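You operate a simulated robot arm through the tools that you are given. There is no shell and no other tool. Be economical: measure what you need, move in short steps, check, and stop when the job is done.

The job below is to be done with a simulated two-armed robot. You get a single attempt, and the scene is never put back.

TASK
Take the blue mug from the dining table top and put it on the square plate. Fetch the brush and set it on the sideboard top. Put the yellow sponge on the dining table top away on the worktop over the drawers. Screw the lid back on the jar on the dining table top. Open the fridge door, put the box that says "spinach" from the long worktop on the middle fridge shelf, then shut the door. Press the hood low fan button to switch it on. Put one of the packets from the long worktop on the corner worktop. Open the cloth drawer, fetch the lettuce from the worktop over the end cupboard and set it inside by the sink and shut the drawer again. Open the sink door with a yellow note, fetch the tub with the earliest date from the worktop over the end cupboard and set it on the cupboard under the sink and shut the note again. Pull the dishwasher door open. Do these in any order. Set down upright: blue mug, packet, tub.

The check looks at the end state, three seconds after you hand in, the way a careful person would. Anything else that was tipped, shoved, dropped, spilled or broken makes it a failure. A push-on lid holds only when it is set on centred and level and pressed home; a screw cap is set on level and turned clockwise until tight. Flat cloth is picked up by pressing the open fingertips on it (5 to 10 N) and closing them slowly along it; thin cloth reads only 2 to 8 mm in the jaws.

THE ROBOT
Two 7-joint arms with fingered hands on one trunk, on a base that drives. Base frame: it is fixed to the floor where the robot stands at the start and does not move with it; the origin is under the middle of the robot, x ahead of it, y to its left, z up; the surface under the hand at the start is at about z = 750. Units: mm, rad, N and s.
The left shoulder is at the start at [70, 166, 1368], the right one opposite. With the tool pointing down near the work surface each hand reaches from about 100 to 860 mm from the robot's upright axis, wherever it stands, measured 20 degrees to its own side. Places, roughly: blue mug (12x8x10 cm) [500, -100, 800]; box [-1250, 2000, 1000]; brush (11x4x5 cm) [300, -100, 800]; cloth drawer [-600, 2700, 600]; cloth drawer by the sink [-600, 2800, 600]; corner worktop [-1300, 2800, 900]; cupboard under the sink [100, 2900, 200]; dishwasher door [800, 2600, 500]; fridge door [-1000, 400, 700]; hood low fan button [-1100, 1500, 1700]; jar (8x8x11 cm) [1000, -300, 800]; lettuce (8x6x4 cm) [1100, 2900, 900]; middle fridge shelf [-1300, 400, 700]; packet [-1000, 2000, 1000]; sideboard top [600, -1800, 800]; sink door with a yellow note [-100, 2600, 400]; square plate (15x15x2 cm) [-1100, -1400, 900]; tub [1250, 2750, 1000]; worktop over the drawers [-500, 2800, 900]; yellow sponge (8x5x4 cm) [800, -100, 800]. Payload 4.1 kg a hand.
The TCP of each hand is the grasp point between the finger pads, 32 mm short of the fingertips. In the tool frame z runs along the fingers and y along their closing line. The gripper opens to 108 mm. The gripper's body begins 38 mm behind the TCP. The gripper is a hand of 4 fingers: y runs from the thumb to the fingers, the wrist lies at [-16, -108, -186] in the tool frame, and closing takes about 1.5 s.
Orientation is that of the tool frame in the base frame, as a unit quaternion [x, y, z, w]. With the fingers straight down and the wrist toward the robot, the tool's x, y and z point along [0, 1, 0], [1, 0, 0] and [0, 0, -1] of the base frame.

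THE INTERFACE
- The arms move only by the tool jog_arm. It takes "left_increments", "right_increments" or both (then of equal length, played together; a hand with none holds still); each is a list of rows, each an object (a shift or turn left out is 0, a gripper value left out holds the last) with "delta_pos": the shift along the tool's x, y, z in mm, a list of three; "delta_rot": the turn, a rotation vector about the tool's x, y, z in rad, a list of three; "jaw": the closure, from 0 (fully open) to 1 (shut). In form: [{"delta_pos": [x, y, z], "delta_rot": [wx, wy, wz], "jaw": jaw}, ...]. A call has 1 to 8 rows; each row shifts and turns the commanded pose from where the row before left it, along the tool's axes as they then stand. Rows are played at 5 a second. More than 50 mm and 0.15 rad between two rows, or a gripper value outside its range, and nothing of the call is played. Where a pose cannot be reached the arm comes as near as it can. A force on the tool above 40 N (or 10 N above the force at the start of the call, whichever is more), or a blocked arm, ends the call early, and 0.2 s more pass. The fingers move at their own pace (about 45 mm/s each) and stop on an object; they squeeze with about 32 N. The grip force told is the motor's: it shows also when the fingers shut on nothing. Time passes only in rows, and 0.2 s behind the last, so rows that do not move let the fingers close. It gives the time, the measured TCP pose, the force on the tool (base axes), the opening and the grip force at its end, in the units of the frame above (readings bear some noise), with the torque about the TCP (base axes, N m) and any sound that the robot's microphone picked up.
- Cameras (640 x 400 px; columns grow to the right, rows downward): "scene" is now at [78.4, 54.1, 1556.2]; the picture's right is [0.88, -0.47, -0.00], its down [-0.43, -0.80, -0.42] and it looks along [0.20, 0.37, -0.91] (base axes); focal length 214 px, centre (320, 200). "left" rides on the left gripper at [-64, -93, -132] in its tool frame; the picture's right is [-0.80, -0.28, 0.53], its down [0.55, -0.71, 0.45] and it looks along [0.25, 0.65, 0.72] (tool axes); focal length 247 px, centre (320, 200). "right" rides on the right gripper at [64, -93, -132] in its tool frame; the picture's right is [-0.80, 0.28, -0.53], its down [-0.55, -0.71, 0.45] and it looks along [-0.25, 0.65, 0.72] (tool axes); focal length 247 px, centre (320, 200). There is no depth. A picture from a camera that has moved, and an enlarged one, comes with that camera's place and axes in the base frame and with its lens.
- capture(camera): a new picture of that camera. The clock stands still meanwhile.
- lift_body(by): slides the trunk up (or, below 0, down) by that many mm; the arms and the scene camera ride with it, the base frame stays. It gives what a move gives, with no picture.
- drive_base(legs): drives the robot by 1 to 6 legs, each [ahead, left, turn to the left] in mm, mm and rad, along the robot's own axes; the way and the turn of a leg run together, so that a leg with both is an arc; at most 1500 mm and 3.142 rad a leg. The arms and the cameras ride along, it lands a little off, and it stops where it bumps. It gives what a move gives.
- set_grasp(shape, hand): the hand has 4 fingers and takes this shape, open, in about a second: jaw (thumb against the fingers, like two jaws); tri (thumb and two fingers); tip (a fingertip pinch); poke (one finger out to press); point (the index stretched); flat (the hand flat); cup (the hand cupped); fist (a fist). The gripper value then closes the fingers along that shape, each until it touches; the sizes above hold for jaw. It gives what a move gives, with no picture.
- aim_head(pan, tilt): turns the head with the scene camera to pan (to the left, within 1.501 rad either way) and tilt (down, from -0.506 to 1.204), counted from straight ahead of the robot. It gives what a move gives.
- inspect(camera, box): a new picture of the part [left, top, right, bottom] of that camera's present view, enlarged. The clock stands still meanwhile.
- finish_job(): hands the job in; it is judged then, once.

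Go step by step. Nothing tells you exact positions but the pictures and the camera data: compare them with the known pose of the tool, close in by small moves and look again before you grip or let go. The budget is 556 turns and 352 pictures, counting those below and the enlarged ones. Unless the task says otherwise, let go and move clear before handing in, and close with one line.

The tools are called after "Emit:" as a command line: name --argument value ..., lists and objects as JSON in quotes. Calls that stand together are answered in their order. jog_arm: Moves the arms, as the interface text tells. Its arguments: {"type":"object","properties":{"left_increments":{"type":"array","items":{"type":"object","properties":{"delta_pos":{"type":"array","items":{"type":"number"}},"delta_rot":{"type":"array","items":{"type":"number"}},"jaw":{"type":"number"}}}},"right_increments":{"type":"array","items":{"type":"object","properties":{"delta_pos":{"type":"array","items":{"type":"number"}},"delta_rot":{"type":"array","items":{"type":"number"}},"jaw":{"type":"number"}}}}},"required":[]} The other tools are called the same way: lift_body (by) slides the trunk up or down; set_grasp (shape, hand) gives the hand a shape; drive_base (legs) drives the base; aim_head (pan, tilt) turns the head that bears the scene camera; capture (camera) takes a picture; inspect (camera, box) takes an enlarged picture of a part of a camera's view; finish_job () hands the job in.

At the start:

```text
time: 0.0
left_position: [605.2, 274.5, 1251.6]
left_ee_rot: [0.706, 0.708, -0.001, 0.0]
left_ft_force: [-1.1, -0.8, -0.3]
left_wrist_torque: [0.01, 0.0, -0.03]
left_gripper_width: 107.5
left_finger_force: 0.2
left_shape: jaw
right_position: [543.6, -138.0, 1218.7]
right_ee_rot: [0.707, 0.707, 0.0, 0.0]
right_ft_force: [0.1, 0.3, -0.3]
right_wrist_torque: [-0.01, 0.03, -0.04]
right_gripper_width: 107.5
right_finger_force: 0.0
right_shape: jaw
trunk travel left (down, up): [-875.0, 65.0]
robot x, y, heading: [0.7, -0.4, 0.004]
head pan, tilt: [1.084, 1.138]
```

scene: 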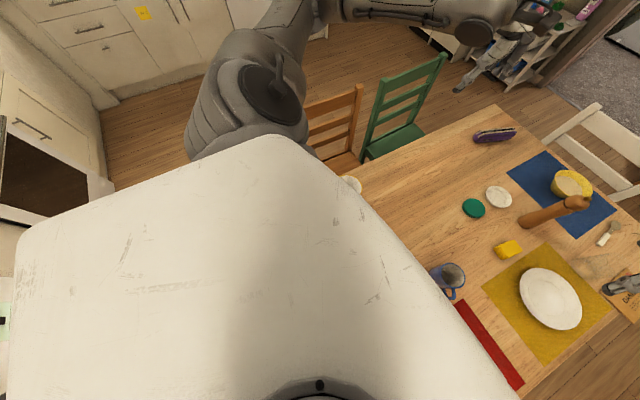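
right: 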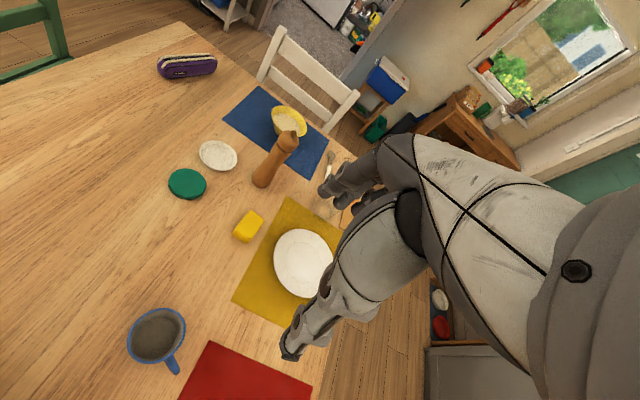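
left: 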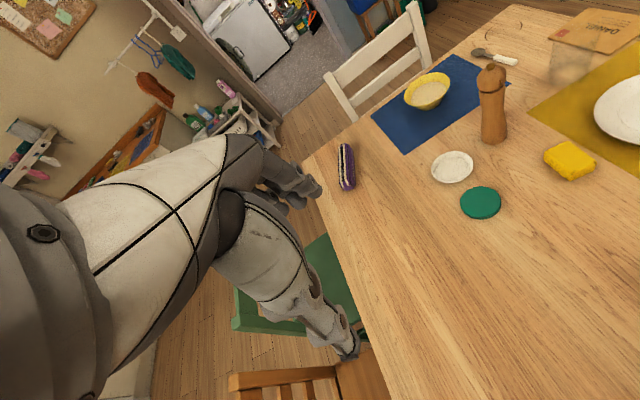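

I see the dining table with mug, sponge, plates and bowl ahead of me. I start by looking around with the head camera.

Emit:
aim_head --pan 0 --tilt 0.8

Emit:
capture --camera "scene"

```text
time: 1.3
left_position: [604.6, 273.9, 1251.5]
left_ee_rot: [0.708, 0.707, 0.0, 0.0]
left_ft_force: [0.1, 0.7, 0.5]
left_wrist_torque: [0.02, -0.03, 0.01]
left_gripper_width: 107.7
left_finger_force: 0.0
left_shape: jaw
right_position: [543.8, -137.7, 1219.0]
right_ee_rot: [0.708, 0.706, 0.0, 0.0]
right_ft_force: [-0.2, -0.1, 0.2]
right_wrist_torque: [0.03, 0.0, -0.05]
right_gripper_width: 107.7
right_finger_force: 0.1
right_shape: jaw
trunk travel left (down, up): [-875.0, 65.0]
robot x, y, heading: [0.6, 1.8, 0.0]
head pan, tilt: [0.0, 0.799]
```

```text
348 pictures are left
camera scene: at [130.8, 0.6, 1580.3], right [0.0, -1.0, 0.0], down [-0.72, 0.0, -0.7], along [0.7, 0.0, -0.72], focal length 214 px, centre (320, 200)
```

scene: 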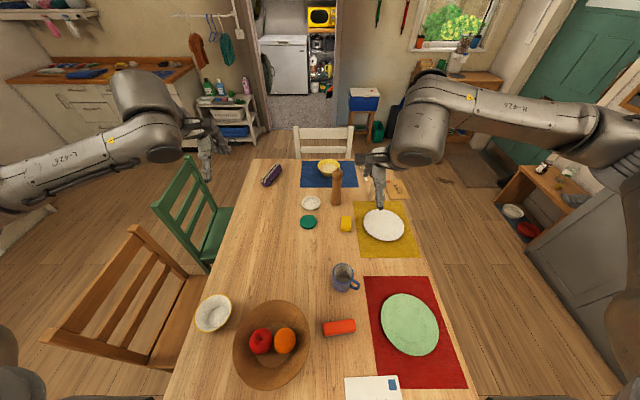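

The table is ahead; I need enlarged views to identify the brush, jar and lid.

Emit:
inspect --camera "scene" --box '[240, 140, 440, 265]'

Emit:
inspect --camera "scene" --box '[180, 260, 404, 400]'

Emit:
inspect --camera "right" --box '[80, 60, 380, 260]'

Emit:
inspect --camera "left" --box '[400, 0, 640, 150]'

```text
3.20 times, centred on (340, 202) of scene
camera zoom: at [130.8, 0.6, 1580.3], right [0.0, -1.0, 0.0], down [-0.72, 0.0, -0.7], along [0.7, 0.0, -0.72], focal length 686 px, centre (256, 192)
```

zoom: 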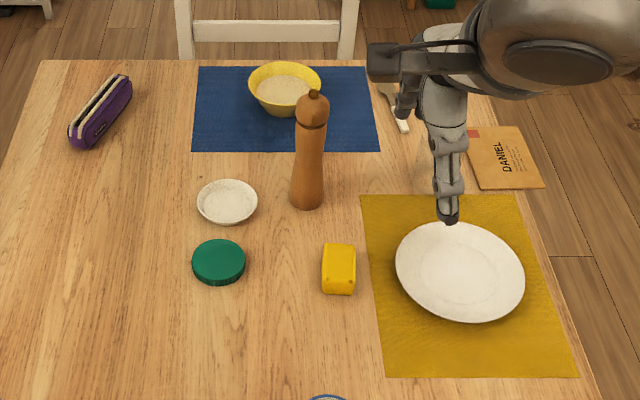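

```text
2.86 times, centred on (292, 330) of scene
camera zoom: at [130.8, 0.6, 1580.3], right [0.0, -1.0, 0.0], down [-0.72, 0.0, -0.7], along [0.7, 0.0, -0.72], focal length 613 px, centre (400, -171)
```

zoom: 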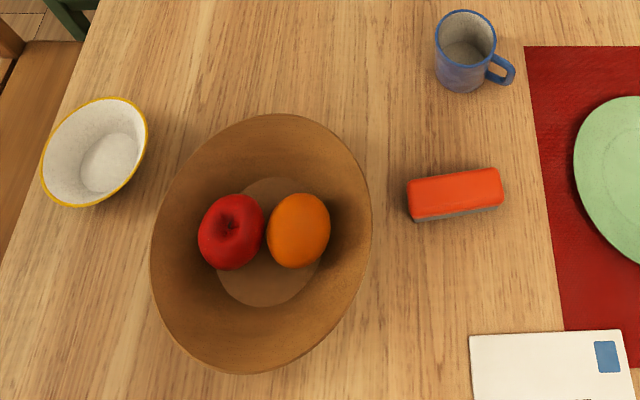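

```text
2.00 times, centred on (230, 160) of right
camera zoom: at [452.1, -74.0, 1350.8], right [0.28, -0.8, 0.53], down [-0.71, -0.55, -0.45], along [0.65, -0.25, -0.72], focal length 494 px, centre (500, 280)
```

zoom: 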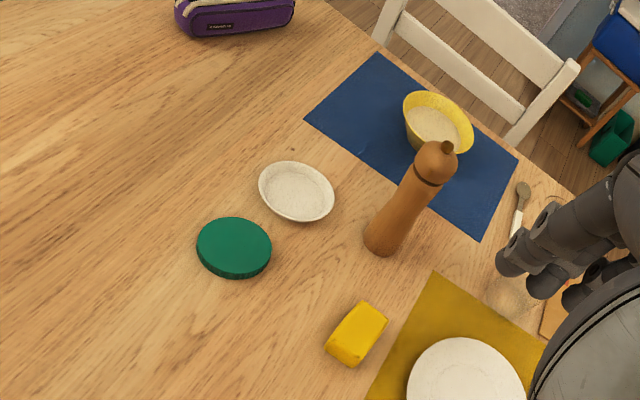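

```text
2.67 times, centred on (520, 75) of left
camera zoom: at [513.6, 210.6, 1383.6], right [-0.28, -0.8, -0.53], down [-0.71, 0.55, -0.45], along [0.65, 0.25, -0.72], focal length 659 px, centre (-213, 533)
```

zoom: 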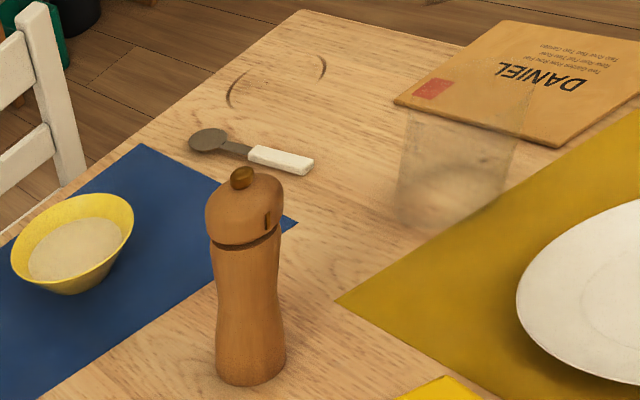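

The brush is the red block near (321,-62), the mug near (483,-82), the glass jar near (1000,-300) and its lid is the green disc. First I bring the right hand above the brush.

Emit:
jog_arm --right_increments '[{"delta_pos": [9.5, -28, 40], "delta_rot": [0, 0, -0.015]}, {"delta_pos": [9.5, -28, 40], "delta_rot": [0, 0, -0.015]}, {"delta_pos": [9.5, -28, 40], "delta_rot": [0, 0, -0.015]}, {"delta_pos": [9.5, -28, 40], "delta_rot": [0, 0, -0.015]}, {"delta_pos": [9.5, -28, 40], "delta_rot": [0, 0, -0.015]}, {"delta_pos": [9.5, -28, 40], "delta_rot": [0, 0, -0.015]}, {"delta_pos": [9.5, -28, 40], "delta_rot": [0, 0, -0.015]}, {"delta_pos": [9.5, -28, 40], "delta_rot": [0, 0, -0.015]}]'

Emit:
capture --camera "right"

Emit:
capture --camera "scene"

```text
time: 3.1
left_position: [607.6, 279.8, 1249.6]
left_ee_rot: [0.707, 0.707, -0.002, 0.001]
left_ft_force: [0.4, 0.3, 0.6]
left_wrist_torque: [-0.08, -0.01, 0.0]
left_gripper_width: 107.7
left_finger_force: 0.0
left_shape: jaw
right_position: [317.0, -73.2, 896.9]
right_ee_rot: [0.663, 0.748, -0.001, 0.001]
right_ft_force: [0.2, 0.6, 1.1]
right_wrist_torque: [0.0, -0.01, 0.0]
right_gripper_width: 107.7
right_finger_force: 0.1
right_shape: jaw
trunk travel left (down, up): [-875.0, 65.0]
robot x, y, heading: [-2.4, -0.1, 0.003]
head pan, tilt: [0.0, 0.799]
```

```text
343 pictures are left
camera right: at [218.1, -20.1, 1027.8], right [0.38, -0.76, 0.54], down [-0.63, -0.63, -0.45], along [0.68, -0.17, -0.72], focal length 247 px, centre (320, 200)
```

right: 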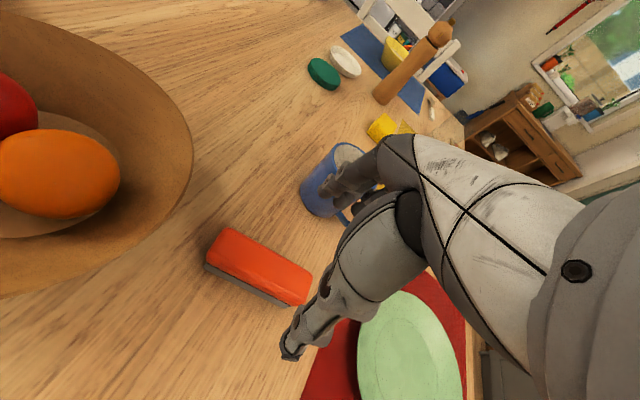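

```text
342 pictures are left
camera scene: at [131.8, 7.1, 1580.2], right [0.0, -1.0, 0.0], down [-0.72, 0.0, -0.7], along [0.7, 0.0, -0.72], focal length 214 px, centre (320, 200)
```

scene: 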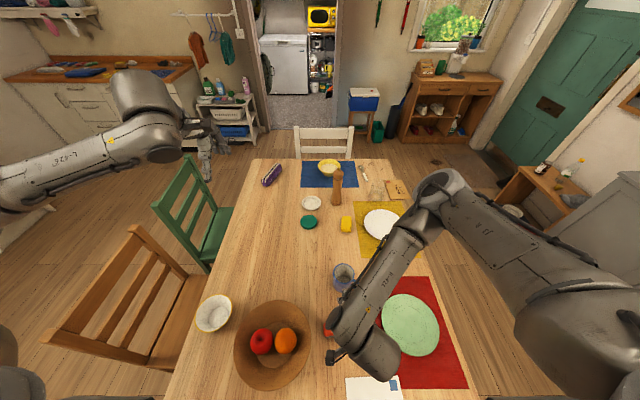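

The brush centre measures about (317,-58), turned about 10°. I lower the right hand over it.

Emit:
jog_arm --right_increments '[{"delta_pos": [15, 2, 30], "delta_rot": [0, 0, -0.05]}, {"delta_pos": [0, 0, 35]}, {"delta_pos": [0, 0, 30]}, {}]'

Emit:
capture --camera "right"

```text
time: 4.1
left_position: [607.5, 274.8, 1252.7]
left_ee_rot: [0.707, 0.707, 0.0, 0.0]
left_ft_force: [0.4, -0.3, 0.2]
left_wrist_torque: [-0.01, 0.03, -0.01]
left_gripper_width: 107.3
left_finger_force: 0.0
left_shape: jaw
right_position: [317.6, -60.3, 801.8]
right_ee_rot: [0.643, 0.766, 0.0, 0.0]
right_ft_force: [0.0, 0.1, 0.7]
right_wrist_torque: [0.01, 0.01, -0.04]
right_gripper_width: 107.7
right_finger_force: 0.1
right_shape: jaw
trunk travel left (down, up): [-875.0, 65.0]
robot x, y, heading: [1.0, 3.4, 0.002]
head pan, tilt: [0.0, 0.799]
```

```text
341 pictures are left
camera right: at [216.4, -12.7, 934.1], right [0.41, -0.74, 0.53], down [-0.6, -0.66, -0.45], along [0.68, -0.13, -0.72], focal length 247 px, centre (320, 200)
```

right: 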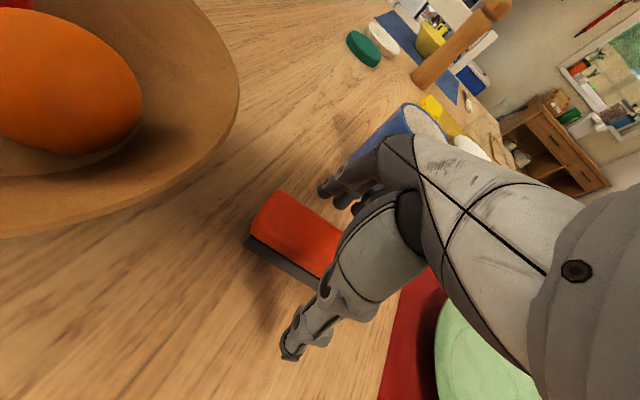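

The hand straddles the brush. I lower a touch and close.

Emit:
jog_arm --right_increments '[{"delta_pos": [0, 0, 12]}, {"jaw": 0.3}, {"jaw": 0.6}, {"jaw": 1}, {}, {}, {}, {}]'

```text
time: 5.9
left_position: [606.0, 274.8, 1251.8]
left_ee_rot: [0.708, 0.707, 0.0, 0.0]
left_ft_force: [-1.1, -0.1, 0.0]
left_wrist_torque: [0.03, 0.02, 0.03]
left_gripper_width: 107.4
left_finger_force: 0.0
left_shape: jaw
right_position: [317.7, -59.2, 790.8]
right_ee_rot: [0.644, 0.765, 0.0, 0.0]
right_ft_force: [-0.9, 0.4, 0.2]
right_wrist_torque: [-0.01, 0.01, 0.02]
right_gripper_width: 30.3
right_finger_force: 32.0
right_shape: jaw
trunk travel left (down, up): [-875.0, 65.0]
robot x, y, heading: [0.0, -0.4, -0.001]
head pan, tilt: [0.0, 0.799]
```

The jaws hold something 30 mm wide at full grip force. I lift and look.

Emit:
jog_arm --right_increments '[{"delta_pos": [0, 0, -30]}, {"delta_pos": [0, 0, -45]}, {"delta_pos": [0, 0, -45]}, {"delta_pos": [-30, 0, -40]}, {"delta_pos": [-45, 0, -15]}, {"delta_pos": [-50, 0, 0]}, {"delta_pos": [-50, 0, 0]}]'

Emit:
capture --camera "right"

Emit:
capture --camera "scene"

```text
time: 7.5
left_position: [606.6, 274.4, 1251.2]
left_ee_rot: [0.707, 0.707, 0.001, 0.0]
left_ft_force: [0.7, -0.2, 0.2]
left_wrist_torque: [0.01, 0.04, -0.02]
left_gripper_width: 107.7
left_finger_force: 0.1
left_shape: jaw
right_position: [335.6, -160.5, 972.0]
right_ee_rot: [0.646, 0.764, -0.001, 0.001]
right_ft_force: [-0.5, -0.6, 0.0]
right_wrist_torque: [0.03, 0.0, 0.0]
right_gripper_width: 30.0
right_finger_force: 31.7
right_shape: jaw
right hand out of reach, approached as far as the arm can: row 6, 7
trunk travel left (down, up): [-875.0, 65.0]
robot x, y, heading: [1.5, 2.6, -0.0]
head pan, tilt: [0.0, 0.799]
```

```text
340 pictures are left
camera right: at [234.3, -113.7, 1102.9], right [0.41, -0.74, 0.54], down [-0.6, -0.66, -0.45], along [0.68, -0.14, -0.72], focal length 247 px, centre (320, 200)
```

right: 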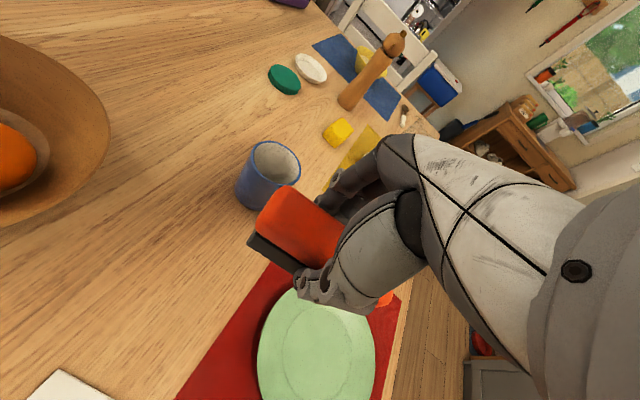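

```text
339 pictures are left
camera scene: at [131.2, -0.5, 1580.2], right [0.0, -1.0, 0.0], down [-0.72, 0.0, -0.7], along [0.7, 0.0, -0.72], focal length 214 px, centre (320, 200)
```

scene: 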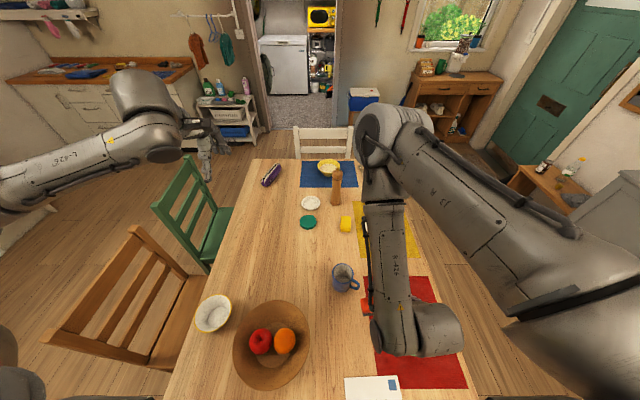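

The brush is held. I move the right hand aside and upward, and bring the left hand toward the mug.

Emit:
jog_arm --right_increments '[{"delta_pos": [-12, 28, -36]}, {"delta_pos": [-12, 28, -36]}, {"delta_pos": [-25, 20, -36]}, {"delta_pos": [-25, 20, -36]}, {"delta_pos": [-30, 20, -30]}, {"delta_pos": [-40, 10, 0]}, {}, {}]' --left_increments '[{}, {}, {"delta_pos": [-36, -12, 30]}, {"delta_pos": [-36, -12, 30]}, {"delta_pos": [-36, -12, 30]}, {"delta_pos": [-36, -12, 30]}, {"delta_pos": [-36, -12, 30]}, {"delta_pos": [-36, -12, 30]}]'

Emit:
jog_arm --left_increments '[{"delta_pos": [-36, -12, 30]}, {"delta_pos": [-36, -12, 30]}, {"delta_pos": [-36, -12, 30]}, {"delta_pos": [-32, -12, 30]}, {"delta_rot": [0, 0, 0.15]}, {"delta_rot": [0, 0, 0.15]}, {"delta_rot": [0, 0, 0.15]}, {}]'

Emit:
capture --camera "left"

Emit:
capture --camera "scene"

```text
time: 9.3
left_position: [528.8, 60.1, 1075.9]
left_ee_rot: [0.707, 0.708, -0.001, 0.0]
left_ft_force: [-0.9, -0.9, -0.7]
left_wrist_torque: [-0.01, -0.04, -0.04]
left_gripper_width: 107.6
left_finger_force: 0.0
left_shape: jaw
right_position: [488.3, -263.0, 1135.4]
right_ee_rot: [0.644, 0.765, 0.0, -0.001]
right_ft_force: [-0.2, -0.4, -1.3]
right_wrist_torque: [0.01, 0.0, 0.0]
right_gripper_width: 30.1
right_finger_force: 31.6
right_shape: jaw
right hand out of reach, approached as far as the arm can: row 1, 2
trunk travel left (down, up): [-875.0, 65.0]
robot x, y, heading: [2.8, -0.3, 0.005]
head pan, tilt: [0.0, 0.799]
```

```text
time: 11.1
left_position: [486.7, -81.9, 953.0]
left_ee_rot: [0.848, 0.531, 0.0, 0.001]
left_ft_force: [0.3, -0.3, -0.2]
left_wrist_torque: [0.0, 0.03, -0.03]
left_gripper_width: 107.4
left_finger_force: 0.1
left_shape: jaw
right_position: [488.4, -263.6, 1135.3]
right_ee_rot: [0.644, 0.765, -0.001, 0.0]
right_ft_force: [0.1, -0.3, -0.5]
right_wrist_torque: [-0.03, 0.01, -0.02]
right_gripper_width: 30.1
right_finger_force: 32.2
right_shape: jaw
trunk travel left (down, up): [-875.0, 65.0]
robot x, y, heading: [-2.0, -0.8, -0.003]
head pan, tilt: [0.0, 0.799]
```

```text
338 pictures are left
camera left: at [374.9, -99.4, 1084.2], right [-0.6, -0.59, -0.53], down [-0.4, 0.8, -0.45], along [0.69, -0.06, -0.72], focal length 247 px, centre (320, 200)
```

left: 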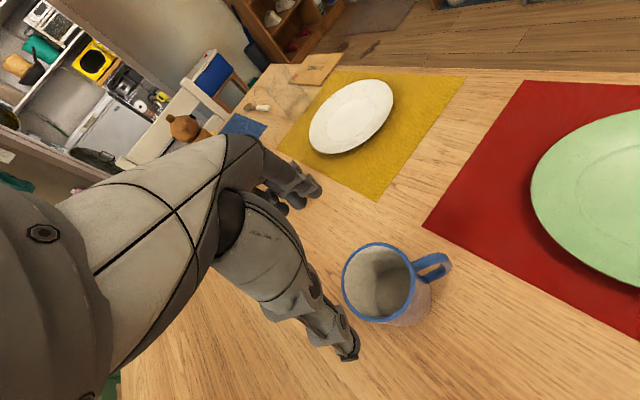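

```text
337 pictures are left
camera scene: at [130.7, 0.6, 1580.3], right [0.0, -1.0, 0.0], down [-0.72, 0.0, -0.7], along [0.7, 0.0, -0.72], focal length 214 px, centre (320, 200)
```

scene: 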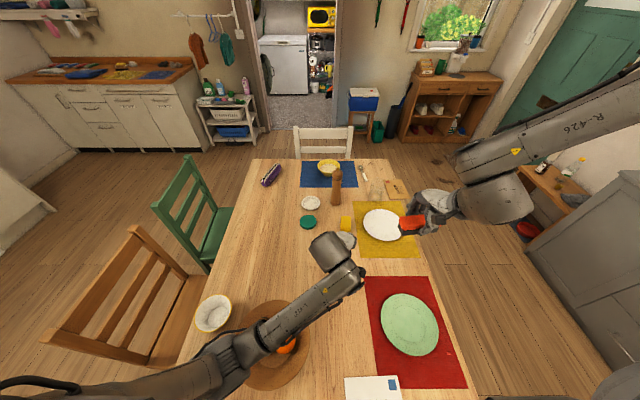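

The left hand is above the mug (rim centre about (475,-85)), with the handle clear of the fingers. I descend part way and check.

Emit:
jog_arm --left_increments '[{"delta_pos": [-7, -8, 20]}, {"delta_pos": [0, 0, 30]}, {"delta_pos": [0, 0, 18]}, {}]'

Emit:
capture --camera "left"

```text
time: 12.1
left_position: [477.3, -82.3, 884.3]
left_ee_rot: [0.848, 0.531, 0.0, 0.0]
left_ft_force: [-0.6, 0.1, 0.7]
left_wrist_torque: [-0.01, -0.03, -0.01]
left_gripper_width: 107.7
left_finger_force: 0.0
left_shape: jaw
right_position: [489.7, -263.6, 1134.0]
right_ee_rot: [0.644, 0.765, 0.0, 0.001]
right_ft_force: [0.1, -0.5, -1.2]
right_wrist_torque: [0.01, -0.02, -0.03]
right_gripper_width: 30.2
right_finger_force: 32.7
right_shape: jaw
trunk travel left (down, up): [-875.0, 65.0]
robot x, y, heading: [-1.0, -3.7, 0.006]
head pan, tilt: [0.0, 0.799]
```

```text
336 pictures are left
camera left: at [366.4, -100.3, 1015.5], right [-0.6, -0.6, -0.53], down [-0.4, 0.8, -0.45], along [0.69, -0.06, -0.72], focal length 247 px, centre (320, 200)
```

left: 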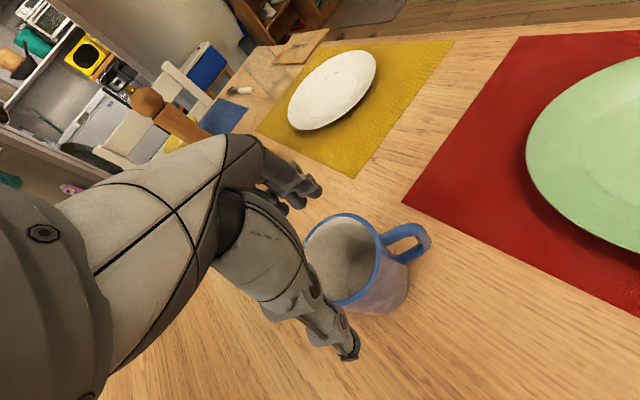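

The mug centre is about (470,-86); I correct a few millimetres, descend and grip.

Emit:
jog_arm --left_increments '[{"delta_pos": [-7, -5, 10]}, {"delta_pos": [0, 0, 24]}, {"delta_pos": [0, 0, 24]}, {}]'

Emit:
capture --camera "left"

```text
time: 13.1
left_position: [466.6, -90.1, 825.4]
left_ee_rot: [0.847, 0.531, 0.0, 0.001]
left_ft_force: [1.8, -1.1, 1.9]
left_wrist_torque: [-0.1, -0.04, 0.04]
left_gripper_width: 107.6
left_finger_force: 0.0
left_shape: jaw
right_position: [490.1, -265.1, 1134.5]
right_ee_rot: [0.645, 0.765, 0.0, 0.0]
right_ft_force: [0.3, 0.3, -1.8]
right_wrist_torque: [0.02, 0.02, -0.03]
right_gripper_width: 30.1
right_finger_force: 31.6
right_shape: jaw
trunk travel left (down, up): [-875.0, 65.0]
robot x, y, heading: [0.8, -0.8, -0.002]
head pan, tilt: [0.0, 0.799]
```

```text
335 pictures are left
camera left: at [354.9, -107.0, 957.9], right [-0.6, -0.6, -0.53], down [-0.4, 0.8, -0.45], along [0.69, -0.06, -0.72], focal length 247 px, centre (320, 200)
```

left: 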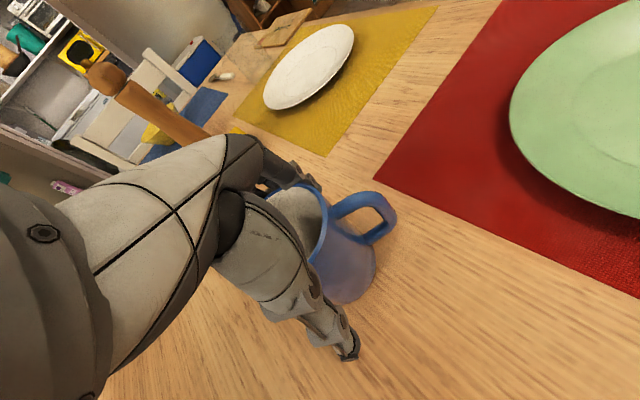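

A slight contact on the finger side; I shift a few mm that way and close slowly.

Emit:
jog_arm --left_increments '[{"delta_pos": [0, 4, 0]}, {"jaw": 0.15}, {"jaw": 0.3}, {"jaw": 0.45}, {"jaw": 0.6}, {"jaw": 1}, {}, {}]'

Emit:
capture --camera "left"

```text
time: 14.9
left_position: [471.5, -90.6, 826.3]
left_ee_rot: [0.847, 0.531, 0.0, 0.0]
left_ft_force: [-0.3, -0.5, 0.9]
left_wrist_torque: [0.0, 0.01, -0.03]
left_gripper_width: 62.2
left_finger_force: 32.1
left_shape: jaw
right_position: [489.7, -264.0, 1134.7]
right_ee_rot: [0.644, 0.765, 0.0, 0.0]
right_ft_force: [1.1, 0.0, -1.0]
right_wrist_torque: [0.0, -0.02, -0.03]
right_gripper_width: 30.5
right_finger_force: 31.8
right_shape: jaw
trunk travel left (down, up): [-875.0, 65.0]
robot x, y, heading: [2.7, 0.9, 0.004]
head pan, tilt: [0.0, 0.799]
```

```text
334 pictures are left
camera left: at [358.9, -108.3, 957.4], right [-0.6, -0.6, -0.53], down [-0.4, 0.8, -0.45], along [0.69, -0.06, -0.72], focal length 247 px, centre (320, 200)
```

left: 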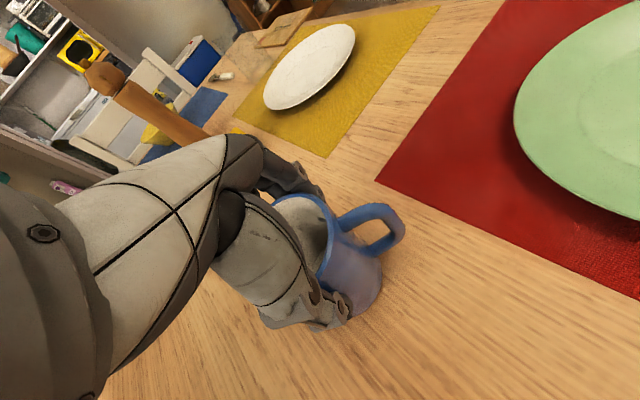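

Gripped. I lift the mug and look.

Emit:
jog_arm --left_increments '[{"delta_pos": [0, 0, -25]}, {"delta_pos": [0, 0, -40]}, {"delta_pos": [0, 0, -45]}, {"delta_pos": [10, 0, -45]}, {"delta_pos": [20, 0, -45]}, {"delta_pos": [30, 0, -40]}, {"delta_pos": [40, 0, -30]}, {}]'

Emit:
capture --camera "left"

Emit:
aim_head --pan -1.2 --tilt 0.6

Emit:
capture --camera "scene"

```text
time: 16.4
left_position: [509.6, 36.5, 1038.9]
left_ee_rot: [0.835, 0.547, 0.029, -0.059]
left_ft_force: [-0.6, -0.4, -3.4]
left_wrist_torque: [-0.05, -0.02, 0.02]
left_gripper_width: 62.4
left_finger_force: 31.6
left_shape: jaw
right_position: [491.5, -264.2, 1133.8]
right_ee_rot: [0.644, 0.765, 0.0, -0.001]
right_ft_force: [0.2, 0.3, -0.7]
right_wrist_torque: [-0.04, 0.01, -0.02]
right_gripper_width: 30.2
right_finger_force: 32.4
right_shape: jaw
trunk travel left (down, up): [-875.0, 65.0]
robot x, y, heading: [0.9, -2.2, -0.0]
head pan, tilt: [0.0, 0.799]
stopped in row 7 (left hand): the arm was blocked; the commanded pose is now the measured one
```

```text
333 pictures are left
camera left: at [401.0, -4.8, 1168.9], right [-0.59, -0.54, -0.6], down [-0.43, 0.84, -0.33], along [0.68, 0.06, -0.73], focal length 247 px, centre (320, 200)
```

left: 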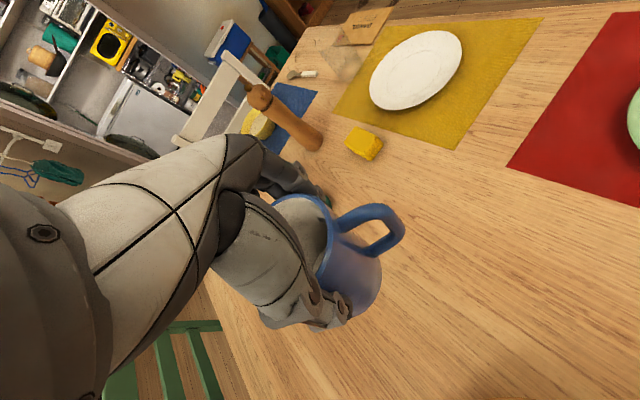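

```text
time: 17.8
left_position: [508.4, 35.2, 1039.5]
left_ee_rot: [0.834, 0.547, 0.031, -0.059]
left_ft_force: [0.5, -0.3, -2.2]
left_wrist_torque: [-0.06, 0.0, -0.03]
left_gripper_width: 62.1
left_finger_force: 32.5
left_shape: jaw
right_position: [490.0, -265.5, 1134.1]
right_ee_rot: [0.644, 0.765, -0.001, 0.0]
right_ft_force: [0.4, 0.0, -1.1]
right_wrist_torque: [-0.01, 0.02, -0.02]
right_gripper_width: 30.2
right_finger_force: 31.7
right_shape: jaw
trunk travel left (down, up): [-875.0, 65.0]
robot x, y, heading: [-0.9, 1.3, -0.002]
head pan, tilt: [-1.201, 0.6]
```

```text
332 pictures are left
camera scene: at [82.4, -82.1, 1597.1], right [-0.93, -0.36, 0.0], down [-0.21, 0.53, -0.82], along [0.3, -0.77, -0.57], focal length 214 px, centre (320, 200)
```

scene: 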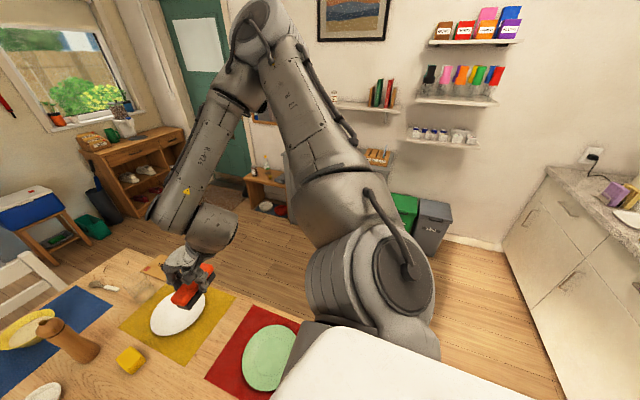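

Both items are held. I back off from the table, turn right and drive toward the sideboard side of the room to look.

Emit:
drive_base --legs '[[-250, 0, 0], [0, 0, -1.571], [700, 0, 0]]'

Emit:
aim_head --pan 0.6 --tilt 0.5

Emit:
capture --camera "scene"

Emit:
aim_head --pan -0.6 --tilt 0.5

Emit:
capture --camera "scene"

```text
time: 27.0
left_position: [-276.4, -1202.2, 1041.0]
left_ee_rot: [0.972, -0.225, 0.063, -0.019]
left_ft_force: [0.0, 0.2, -2.5]
left_wrist_torque: [0.02, 0.04, 0.0]
left_gripper_width: 61.8
left_finger_force: 32.0
left_shape: jaw
right_position: [-573.7, -1169.5, 1133.9]
right_ee_rot: [0.998, 0.063, -0.001, 0.0]
right_ft_force: [-0.2, -0.4, -0.1]
right_wrist_torque: [0.0, -0.01, 0.03]
right_gripper_width: 30.0
right_finger_force: 31.8
right_shape: jaw
trunk travel left (down, up): [-875.0, 65.0]
robot x, y, heading: [-286.8, -693.8, -1.616]
head pan, tilt: [-1.201, 0.6]
```

```text
time: 28.8
left_position: [-276.1, -1203.2, 1039.2]
left_ee_rot: [0.972, -0.226, 0.064, -0.018]
left_ft_force: [-0.2, 0.8, -2.8]
left_wrist_torque: [0.05, 0.06, -0.01]
left_gripper_width: 61.5
left_finger_force: 32.4
left_shape: jaw
right_position: [-572.1, -1170.8, 1133.9]
right_ee_rot: [0.998, 0.062, 0.0, 0.001]
right_ft_force: [0.0, 0.9, -0.3]
right_wrist_torque: [0.06, -0.01, 0.01]
right_gripper_width: 30.1
right_finger_force: 32.2
right_shape: jaw
trunk travel left (down, up): [-875.0, 65.0]
robot x, y, heading: [-288.6, -692.6, -1.616]
head pan, tilt: [0.6, 0.499]
```

```text
331 pictures are left
camera scene: at [-241.7, -820.4, 1606.2], right [-0.85, -0.53, 0.0], down [-0.25, 0.41, -0.88], along [0.46, -0.75, -0.48], focal length 214 px, centre (320, 200)
```

scene: 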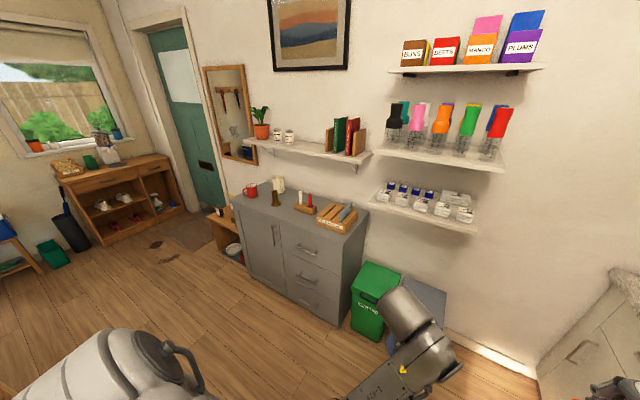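

```text
time: 30.2
left_position: [-276.5, -1203.2, 1040.6]
left_ee_rot: [0.972, -0.225, 0.063, -0.02]
left_ft_force: [0.1, 0.8, -2.9]
left_wrist_torque: [0.04, 0.03, 0.0]
left_gripper_width: 61.9
left_finger_force: 32.3
left_shape: jaw
right_position: [-572.2, -1170.9, 1134.1]
right_ee_rot: [0.998, 0.062, 0.0, 0.0]
right_ft_force: [-0.2, -0.7, 0.0]
right_wrist_torque: [-0.02, -0.03, -0.01]
right_gripper_width: 29.9
right_finger_force: 31.9
right_shape: jaw
trunk travel left (down, up): [-875.0, 65.0]
robot x, y, heading: [-286.3, -693.0, -1.619]
head pan, tilt: [-0.6, 0.499]
```

```text
330 pictures are left
camera scene: at [-344.3, -815.8, 1606.2], right [-0.8, 0.6, 0.0], down [0.29, 0.38, -0.88], along [-0.53, -0.7, -0.48], focal length 214 px, centre (320, 200)
```

scene: 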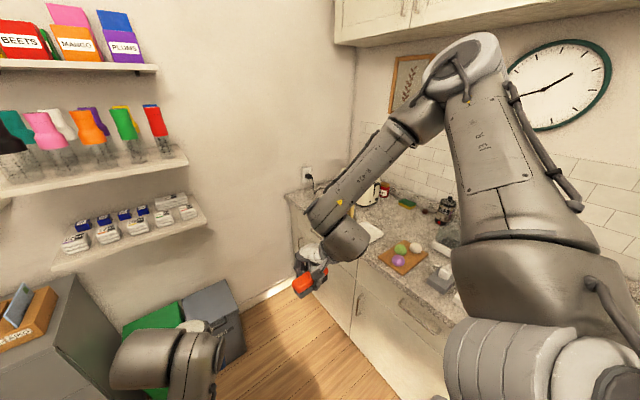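

The grey unit is the sideboard (front about y=-1740, with x from about 150 to 1160). I drive along to stand in front of it.

Emit:
drive_base --legs '[[300, 0, 0.045], [0, 850, 0]]'

Emit:
aim_head --pan 0 --tilt 0.8

Emit:
capture --camera "scene"

```text
time: 36.4
left_position: [574.3, -1520.0, 1040.5]
left_ee_rot: [0.976, -0.209, 0.064, -0.02]
left_ft_force: [-1.2, 0.3, -2.3]
left_wrist_torque: [0.0, 0.06, -0.01]
left_gripper_width: 61.7
left_finger_force: 32.2
left_shape: jaw
right_position: [276.6, -1497.4, 1132.9]
right_ee_rot: [0.997, 0.08, 0.001, 0.0]
right_ft_force: [0.1, -0.7, -0.9]
right_wrist_torque: [0.0, -0.02, -0.02]
right_gripper_width: 29.9
right_finger_force: 32.4
right_shape: jaw
trunk travel left (down, up): [-875.0, 65.0]
robot x, y, heading: [549.4, -1010.4, -1.585]
head pan, tilt: [-0.6, 0.499]
```

```text
time: 37.4
left_position: [574.6, -1519.8, 1040.1]
left_ee_rot: [0.975, -0.21, 0.065, -0.021]
left_ft_force: [-0.6, -0.1, -1.6]
left_wrist_torque: [-0.02, 0.03, 0.02]
left_gripper_width: 61.8
left_finger_force: 32.1
left_shape: jaw
right_position: [277.8, -1496.6, 1134.4]
right_ee_rot: [0.997, 0.08, 0.0, 0.001]
right_ft_force: [1.0, 0.2, -0.9]
right_wrist_torque: [0.0, -0.01, -0.01]
right_gripper_width: 30.2
right_finger_force: 31.7
right_shape: jaw
trunk travel left (down, up): [-875.0, 65.0]
robot x, y, heading: [549.6, -1016.3, -1.584]
head pan, tilt: [0.0, 0.799]
```

```text
329 pictures are left
camera scene: at [545.4, -1141.6, 1580.3], right [-1.0, 0.01, 0.0], down [0.01, 0.72, -0.7], along [-0.01, -0.7, -0.72], focal length 214 px, centre (320, 200)
```

scene: 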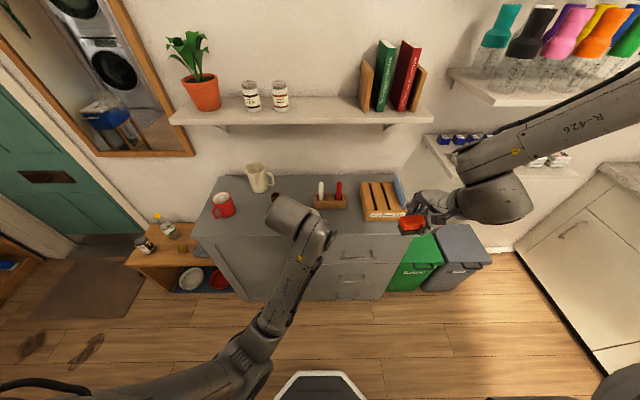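

The sideboard top spans about x 174–1100, y -1685 to -2080. I look closely for a free spot.

Emit:
inspect --camera "scene" --box '[190, 150, 430, 300]'

Emit:
capture --camera "right"

Emit:
capture --camera "left"

```text
2.67 times, centred on (310, 225) of scene
camera zoom: at [545.4, -1141.6, 1580.3], right [-1.0, 0.01, 0.0], down [0.01, 0.72, -0.7], along [-0.01, -0.7, -0.72], focal length 572 px, centre (347, 133)
```

zoom: 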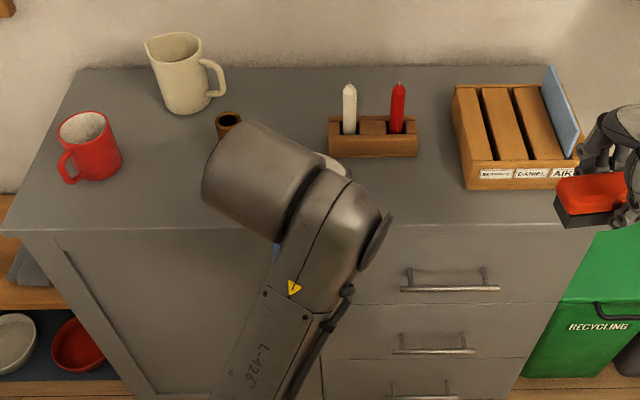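

```text
327 pictures are left
camera right: at [327.0, -1395.6, 1265.7], right [-0.74, -0.41, 0.53], down [-0.65, 0.61, -0.45], along [-0.14, -0.68, -0.72], focal length 247 px, centre (320, 200)
```

right: 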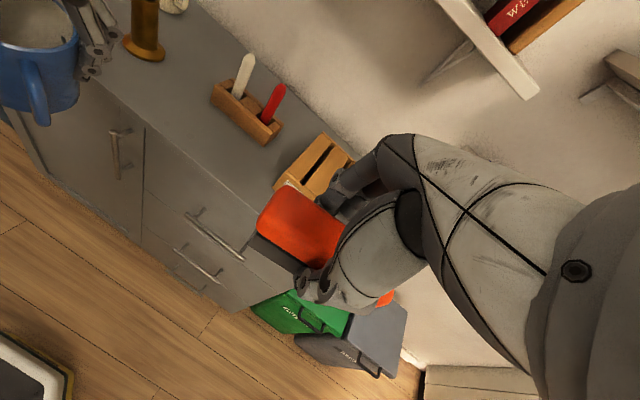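

```text
326 pictures are left
camera left: at [537.3, -1410.5, 1169.5], right [-0.54, 0.59, -0.6], down [0.84, 0.42, -0.33], along [0.06, -0.69, -0.73], focal length 247 px, centre (320, 200)
```

left: 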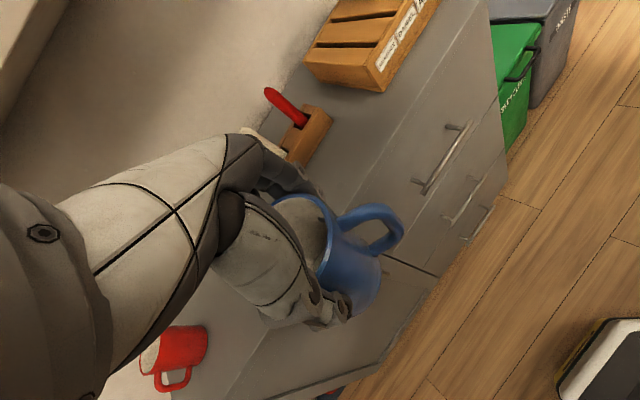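

The free spot is around (440,-1755), in front of the candle stand. I move the left hand clear (straightening it) and bring the right hand over the spot.

Emit:
jog_arm --left_increments '[{"delta_rot": [-0.035, -0.06, 0]}, {"delta_rot": [-0.035, -0.06, 0]}, {"delta_pos": [26, -12, -10]}, {"delta_pos": [26, -12, -10]}, {"delta_pos": [26, -12, -10]}, {}, {}, {}]' --right_increments '[{"delta_pos": [15, 35, 29]}, {"delta_pos": [15, 35, 29]}, {"delta_pos": [15, 35, 29]}, {"delta_pos": [15, 35, 29]}, {"delta_pos": [15, 35, 29]}, {"delta_pos": [15, 35, 29]}, {"delta_pos": [15, 35, 29]}, {"delta_pos": [15, 35, 29]}]'

Emit:
capture --camera "right"

Emit:
capture --camera "scene"

```text
time: 39.2
left_position: [661.6, -1516.0, 1068.1]
left_ee_rot: [0.978, -0.211, -0.003, 0.003]
left_ft_force: [0.5, 0.3, -2.4]
left_wrist_torque: [-0.01, 0.05, -0.01]
left_gripper_width: 61.5
left_finger_force: 31.7
left_shape: jaw
right_position: [442.6, -1746.3, 903.9]
right_ee_rot: [0.997, 0.079, 0.0, 0.001]
right_ft_force: [-0.5, 2.4, 0.1]
right_wrist_torque: [-0.01, 0.02, 0.01]
right_gripper_width: 30.3
right_finger_force: 31.6
right_shape: jaw
trunk travel left (down, up): [-875.0, 65.0]
robot x, y, heading: [544.8, -1013.8, -1.586]
head pan, tilt: [0.0, 0.799]
```

```text
325 pictures are left
camera right: at [492.6, -1644.2, 1035.7], right [-0.74, -0.4, 0.53], down [-0.65, 0.61, -0.45], along [-0.14, -0.68, -0.72], focal length 247 px, centre (320, 200)
```

right: 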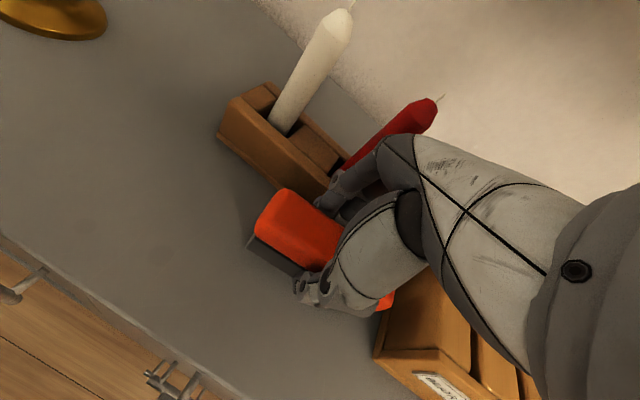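

```text
324 pictures are left
camera scene: at [547.0, -1136.2, 1580.9], right [-1.0, 0.01, 0.0], down [0.01, 0.71, -0.7], along [-0.01, -0.7, -0.71], focal length 214 px, centre (320, 200)
```

scene: 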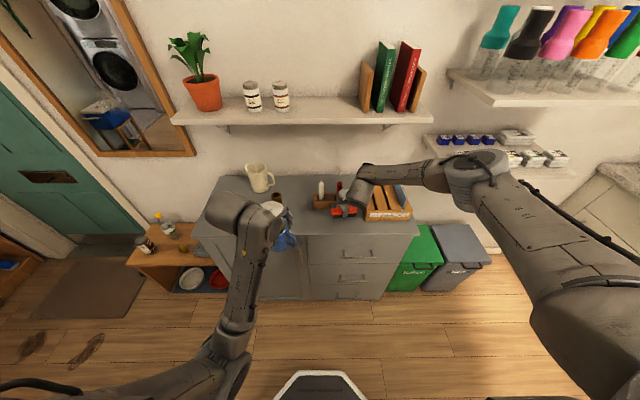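

The spot is clear. I shift slightly toward the front and lower gently, watching for contact.

Emit:
jog_arm --right_increments '[{"delta_pos": [23, -16, 0]}, {"delta_pos": [0, 0, 20]}, {"delta_pos": [0, 0, 20]}, {"delta_pos": [0, 0, 10]}, {}]'

Emit:
capture --camera "right"

```text
time: 39.9
left_position: [659.7, -1518.0, 1068.1]
left_ee_rot: [0.977, -0.211, -0.002, 0.003]
left_ft_force: [-0.5, 0.6, -3.5]
left_wrist_torque: [0.0, 0.01, -0.02]
left_gripper_width: 61.8
left_finger_force: 31.9
left_shape: jaw
right_position: [460.8, -1735.1, 887.9]
right_ee_rot: [0.997, 0.078, 0.002, 0.008]
right_ft_force: [-2.5, 9.4, 25.2]
right_wrist_torque: [0.44, 0.07, 0.0]
right_gripper_width: 32.5
right_finger_force: 32.4
right_shape: jaw
trunk travel left (down, up): [-875.0, 65.0]
robot x, y, heading: [547.9, -1008.3, -1.584]
head pan, tilt: [0.0, 0.799]
stopped in row 3 (right hand): the force on the tool passed its limit at 47 N (the readings are from after the stop); the commanded pose is now the measured one
```

```text
323 pictures are left
camera right: at [510.2, -1632.8, 1018.9], right [-0.75, -0.4, 0.53], down [-0.65, 0.6, -0.46], along [-0.14, -0.69, -0.71], focal length 247 px, centre (320, 200)
```

right: 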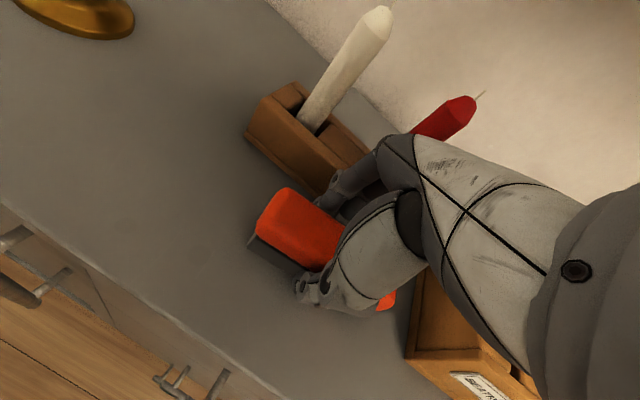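

The top is higher than noted (about z=850), and the candle stand is near the fingers. I lift slightly, shift 23 mm toward the front and lower again gently.

Emit:
jog_arm --right_increments '[{"delta_pos": [0, 0, -12], "delta_rot": [0.016, -0.002, 0]}, {"delta_pos": [4, -23, 0]}, {"delta_pos": [0, 0, 4]}, {"delta_pos": [0, 0, 4]}, {"delta_pos": [0, 0, 2]}, {}]'

```text
time: 41.3
left_position: [661.1, -1519.1, 1067.4]
left_ee_rot: [0.978, -0.211, -0.002, 0.003]
left_ft_force: [0.6, 0.3, -2.2]
left_wrist_torque: [0.03, 0.02, 0.0]
left_gripper_width: 62.0
left_finger_force: 31.6
left_shape: jaw
right_position: [462.0, -1714.4, 887.6]
right_ee_rot: [0.997, 0.079, 0.0, -0.002]
right_ft_force: [1.0, -2.0, 13.7]
right_wrist_torque: [-0.17, -0.08, 0.03]
right_gripper_width: 32.0
right_finger_force: 31.8
right_shape: jaw
trunk travel left (down, up): [-875.0, 65.0]
robot x, y, heading: [549.3, -1012.6, -1.583]
head pan, tilt: [0.0, 0.799]
```

Contact at 14 N. I open the jaws partly, then rise.

Emit:
jog_arm --right_increments '[{"delta_pos": [0, 0, -1], "jaw": 0.6}, {"jaw": 0.5}, {"jaw": 0.4}, {"jaw": 0.35}, {}, {"delta_pos": [0, 0, -20]}, {"delta_pos": [0, 0, -40]}, {"delta_pos": [0, 0, -40]}]'

Emit:
capture --camera "right"

```text
time: 43.1
left_position: [662.1, -1519.9, 1066.2]
left_ee_rot: [0.978, -0.21, -0.002, 0.002]
left_ft_force: [0.4, -0.1, -2.6]
left_wrist_torque: [-0.02, 0.01, 0.0]
left_gripper_width: 61.4
left_finger_force: 31.3
left_shape: jaw
right_position: [463.2, -1714.6, 988.6]
right_ee_rot: [0.997, 0.079, -0.001, -0.004]
right_ft_force: [-0.3, 0.3, -1.0]
right_wrist_torque: [-0.02, 0.02, 0.03]
right_gripper_width: 69.8
right_finger_force: 0.1
right_shape: jaw
trunk travel left (down, up): [-875.0, 65.0]
robot x, y, heading: [545.6, -1011.5, -1.587]
head pan, tilt: [0.0, 0.799]
```

```text
322 pictures are left
camera right: at [513.2, -1614.9, 1120.9], right [-0.74, -0.41, 0.53], down [-0.65, 0.61, -0.44], along [-0.15, -0.68, -0.72], focal length 247 px, centre (320, 200)
```

right: 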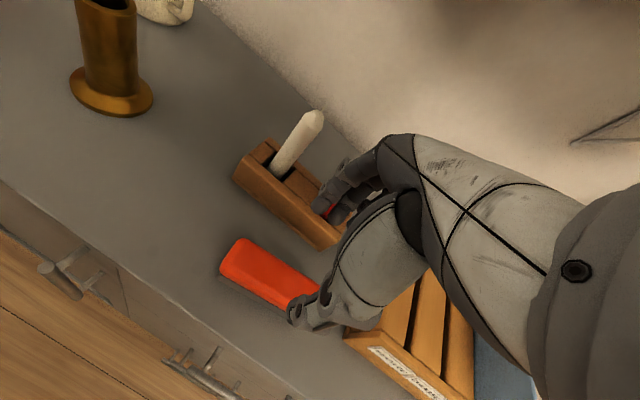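

The brush rests on the sideboard. I retract the right hand and drive to the counter with the plates.

Emit:
jog_arm --right_increments '[{"delta_pos": [0, -20, -40]}, {"delta_pos": [0, -40, -30]}, {"delta_pos": [0, -40, -30]}, {"delta_pos": [0, -40, -30]}, {"delta_pos": [0, -40, 0]}, {"delta_pos": [0, -30, 0]}]'

Emit:
drive_base --legs '[[0, -850, 0], [0, 0, -1.556], [0, 180, 0]]'

Emit:
aim_head --pan 0 --tilt 0.6

Emit:
capture --camera "scene"

```text
time: 44.5
left_position: [660.1, -1519.5, 1064.7]
left_ee_rot: [0.978, -0.211, -0.002, 0.001]
left_ft_force: [0.5, 0.6, -2.0]
left_wrist_torque: [0.0, 0.03, 0.01]
left_gripper_width: 61.8
left_finger_force: 32.2
left_shape: jaw
right_position: [426.5, -1508.6, 1119.8]
right_ee_rot: [0.997, 0.079, 0.0, -0.003]
right_ft_force: [0.7, 0.4, -0.1]
right_wrist_torque: [-0.06, 0.0, -0.01]
right_gripper_width: 70.0
right_finger_force: 0.1
right_shape: jaw
trunk travel left (down, up): [-875.0, 65.0]
robot x, y, heading: [544.8, -1009.8, -1.588]
head pan, tilt: [0.0, 0.799]
```

```text
time: 53.7
left_position: [-788.3, -1324.7, 1067.7]
left_ee_rot: [-0.572, 0.82, 0.003, 0.001]
left_ft_force: [0.4, -0.6, -2.4]
left_wrist_torque: [0.03, 0.01, 0.03]
left_gripper_width: 61.8
left_finger_force: 32.0
left_shape: jaw
right_position: [-791.5, -1092.3, 1118.2]
right_ee_rot: [0.782, -0.623, 0.003, -0.002]
right_ft_force: [0.5, 0.6, -0.4]
right_wrist_torque: [-0.01, 0.04, 0.02]
right_gripper_width: 69.9
right_finger_force: 0.0
right_shape: jaw
trunk travel left (down, up): [-875.0, 65.0]
robot x, y, heading: [-288.5, -1183.1, -3.086]
head pan, tilt: [0.0, 0.799]
```

```text
time: 54.5
left_position: [-786.3, -1326.5, 1066.7]
left_ee_rot: [-0.571, 0.821, 0.003, 0.001]
left_ft_force: [-0.2, -0.4, -4.0]
left_wrist_torque: [0.01, 0.0, 0.02]
left_gripper_width: 61.4
left_finger_force: 32.4
left_shape: jaw
right_position: [-791.0, -1093.0, 1118.9]
right_ee_rot: [0.782, -0.623, 0.002, -0.003]
right_ft_force: [-0.6, -0.5, 0.5]
right_wrist_torque: [0.07, -0.02, 0.03]
right_gripper_width: 69.9
right_finger_force: 0.1
right_shape: jaw
trunk travel left (down, up): [-875.0, 65.0]
robot x, y, heading: [-287.6, -1179.0, -3.082]
head pan, tilt: [0.0, 0.6]
```

```text
321 pictures are left
camera scene: at [-426.0, -1187.2, 1597.1], right [-0.06, 1.0, 0.0], down [0.56, 0.03, -0.82], along [-0.82, -0.05, -0.57], focal length 214 px, centre (320, 200)
```

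scene: 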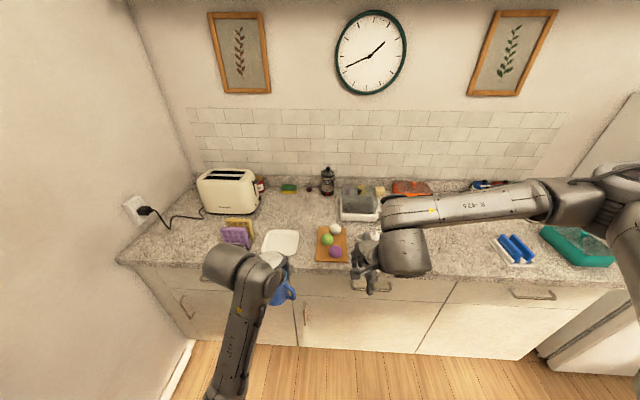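

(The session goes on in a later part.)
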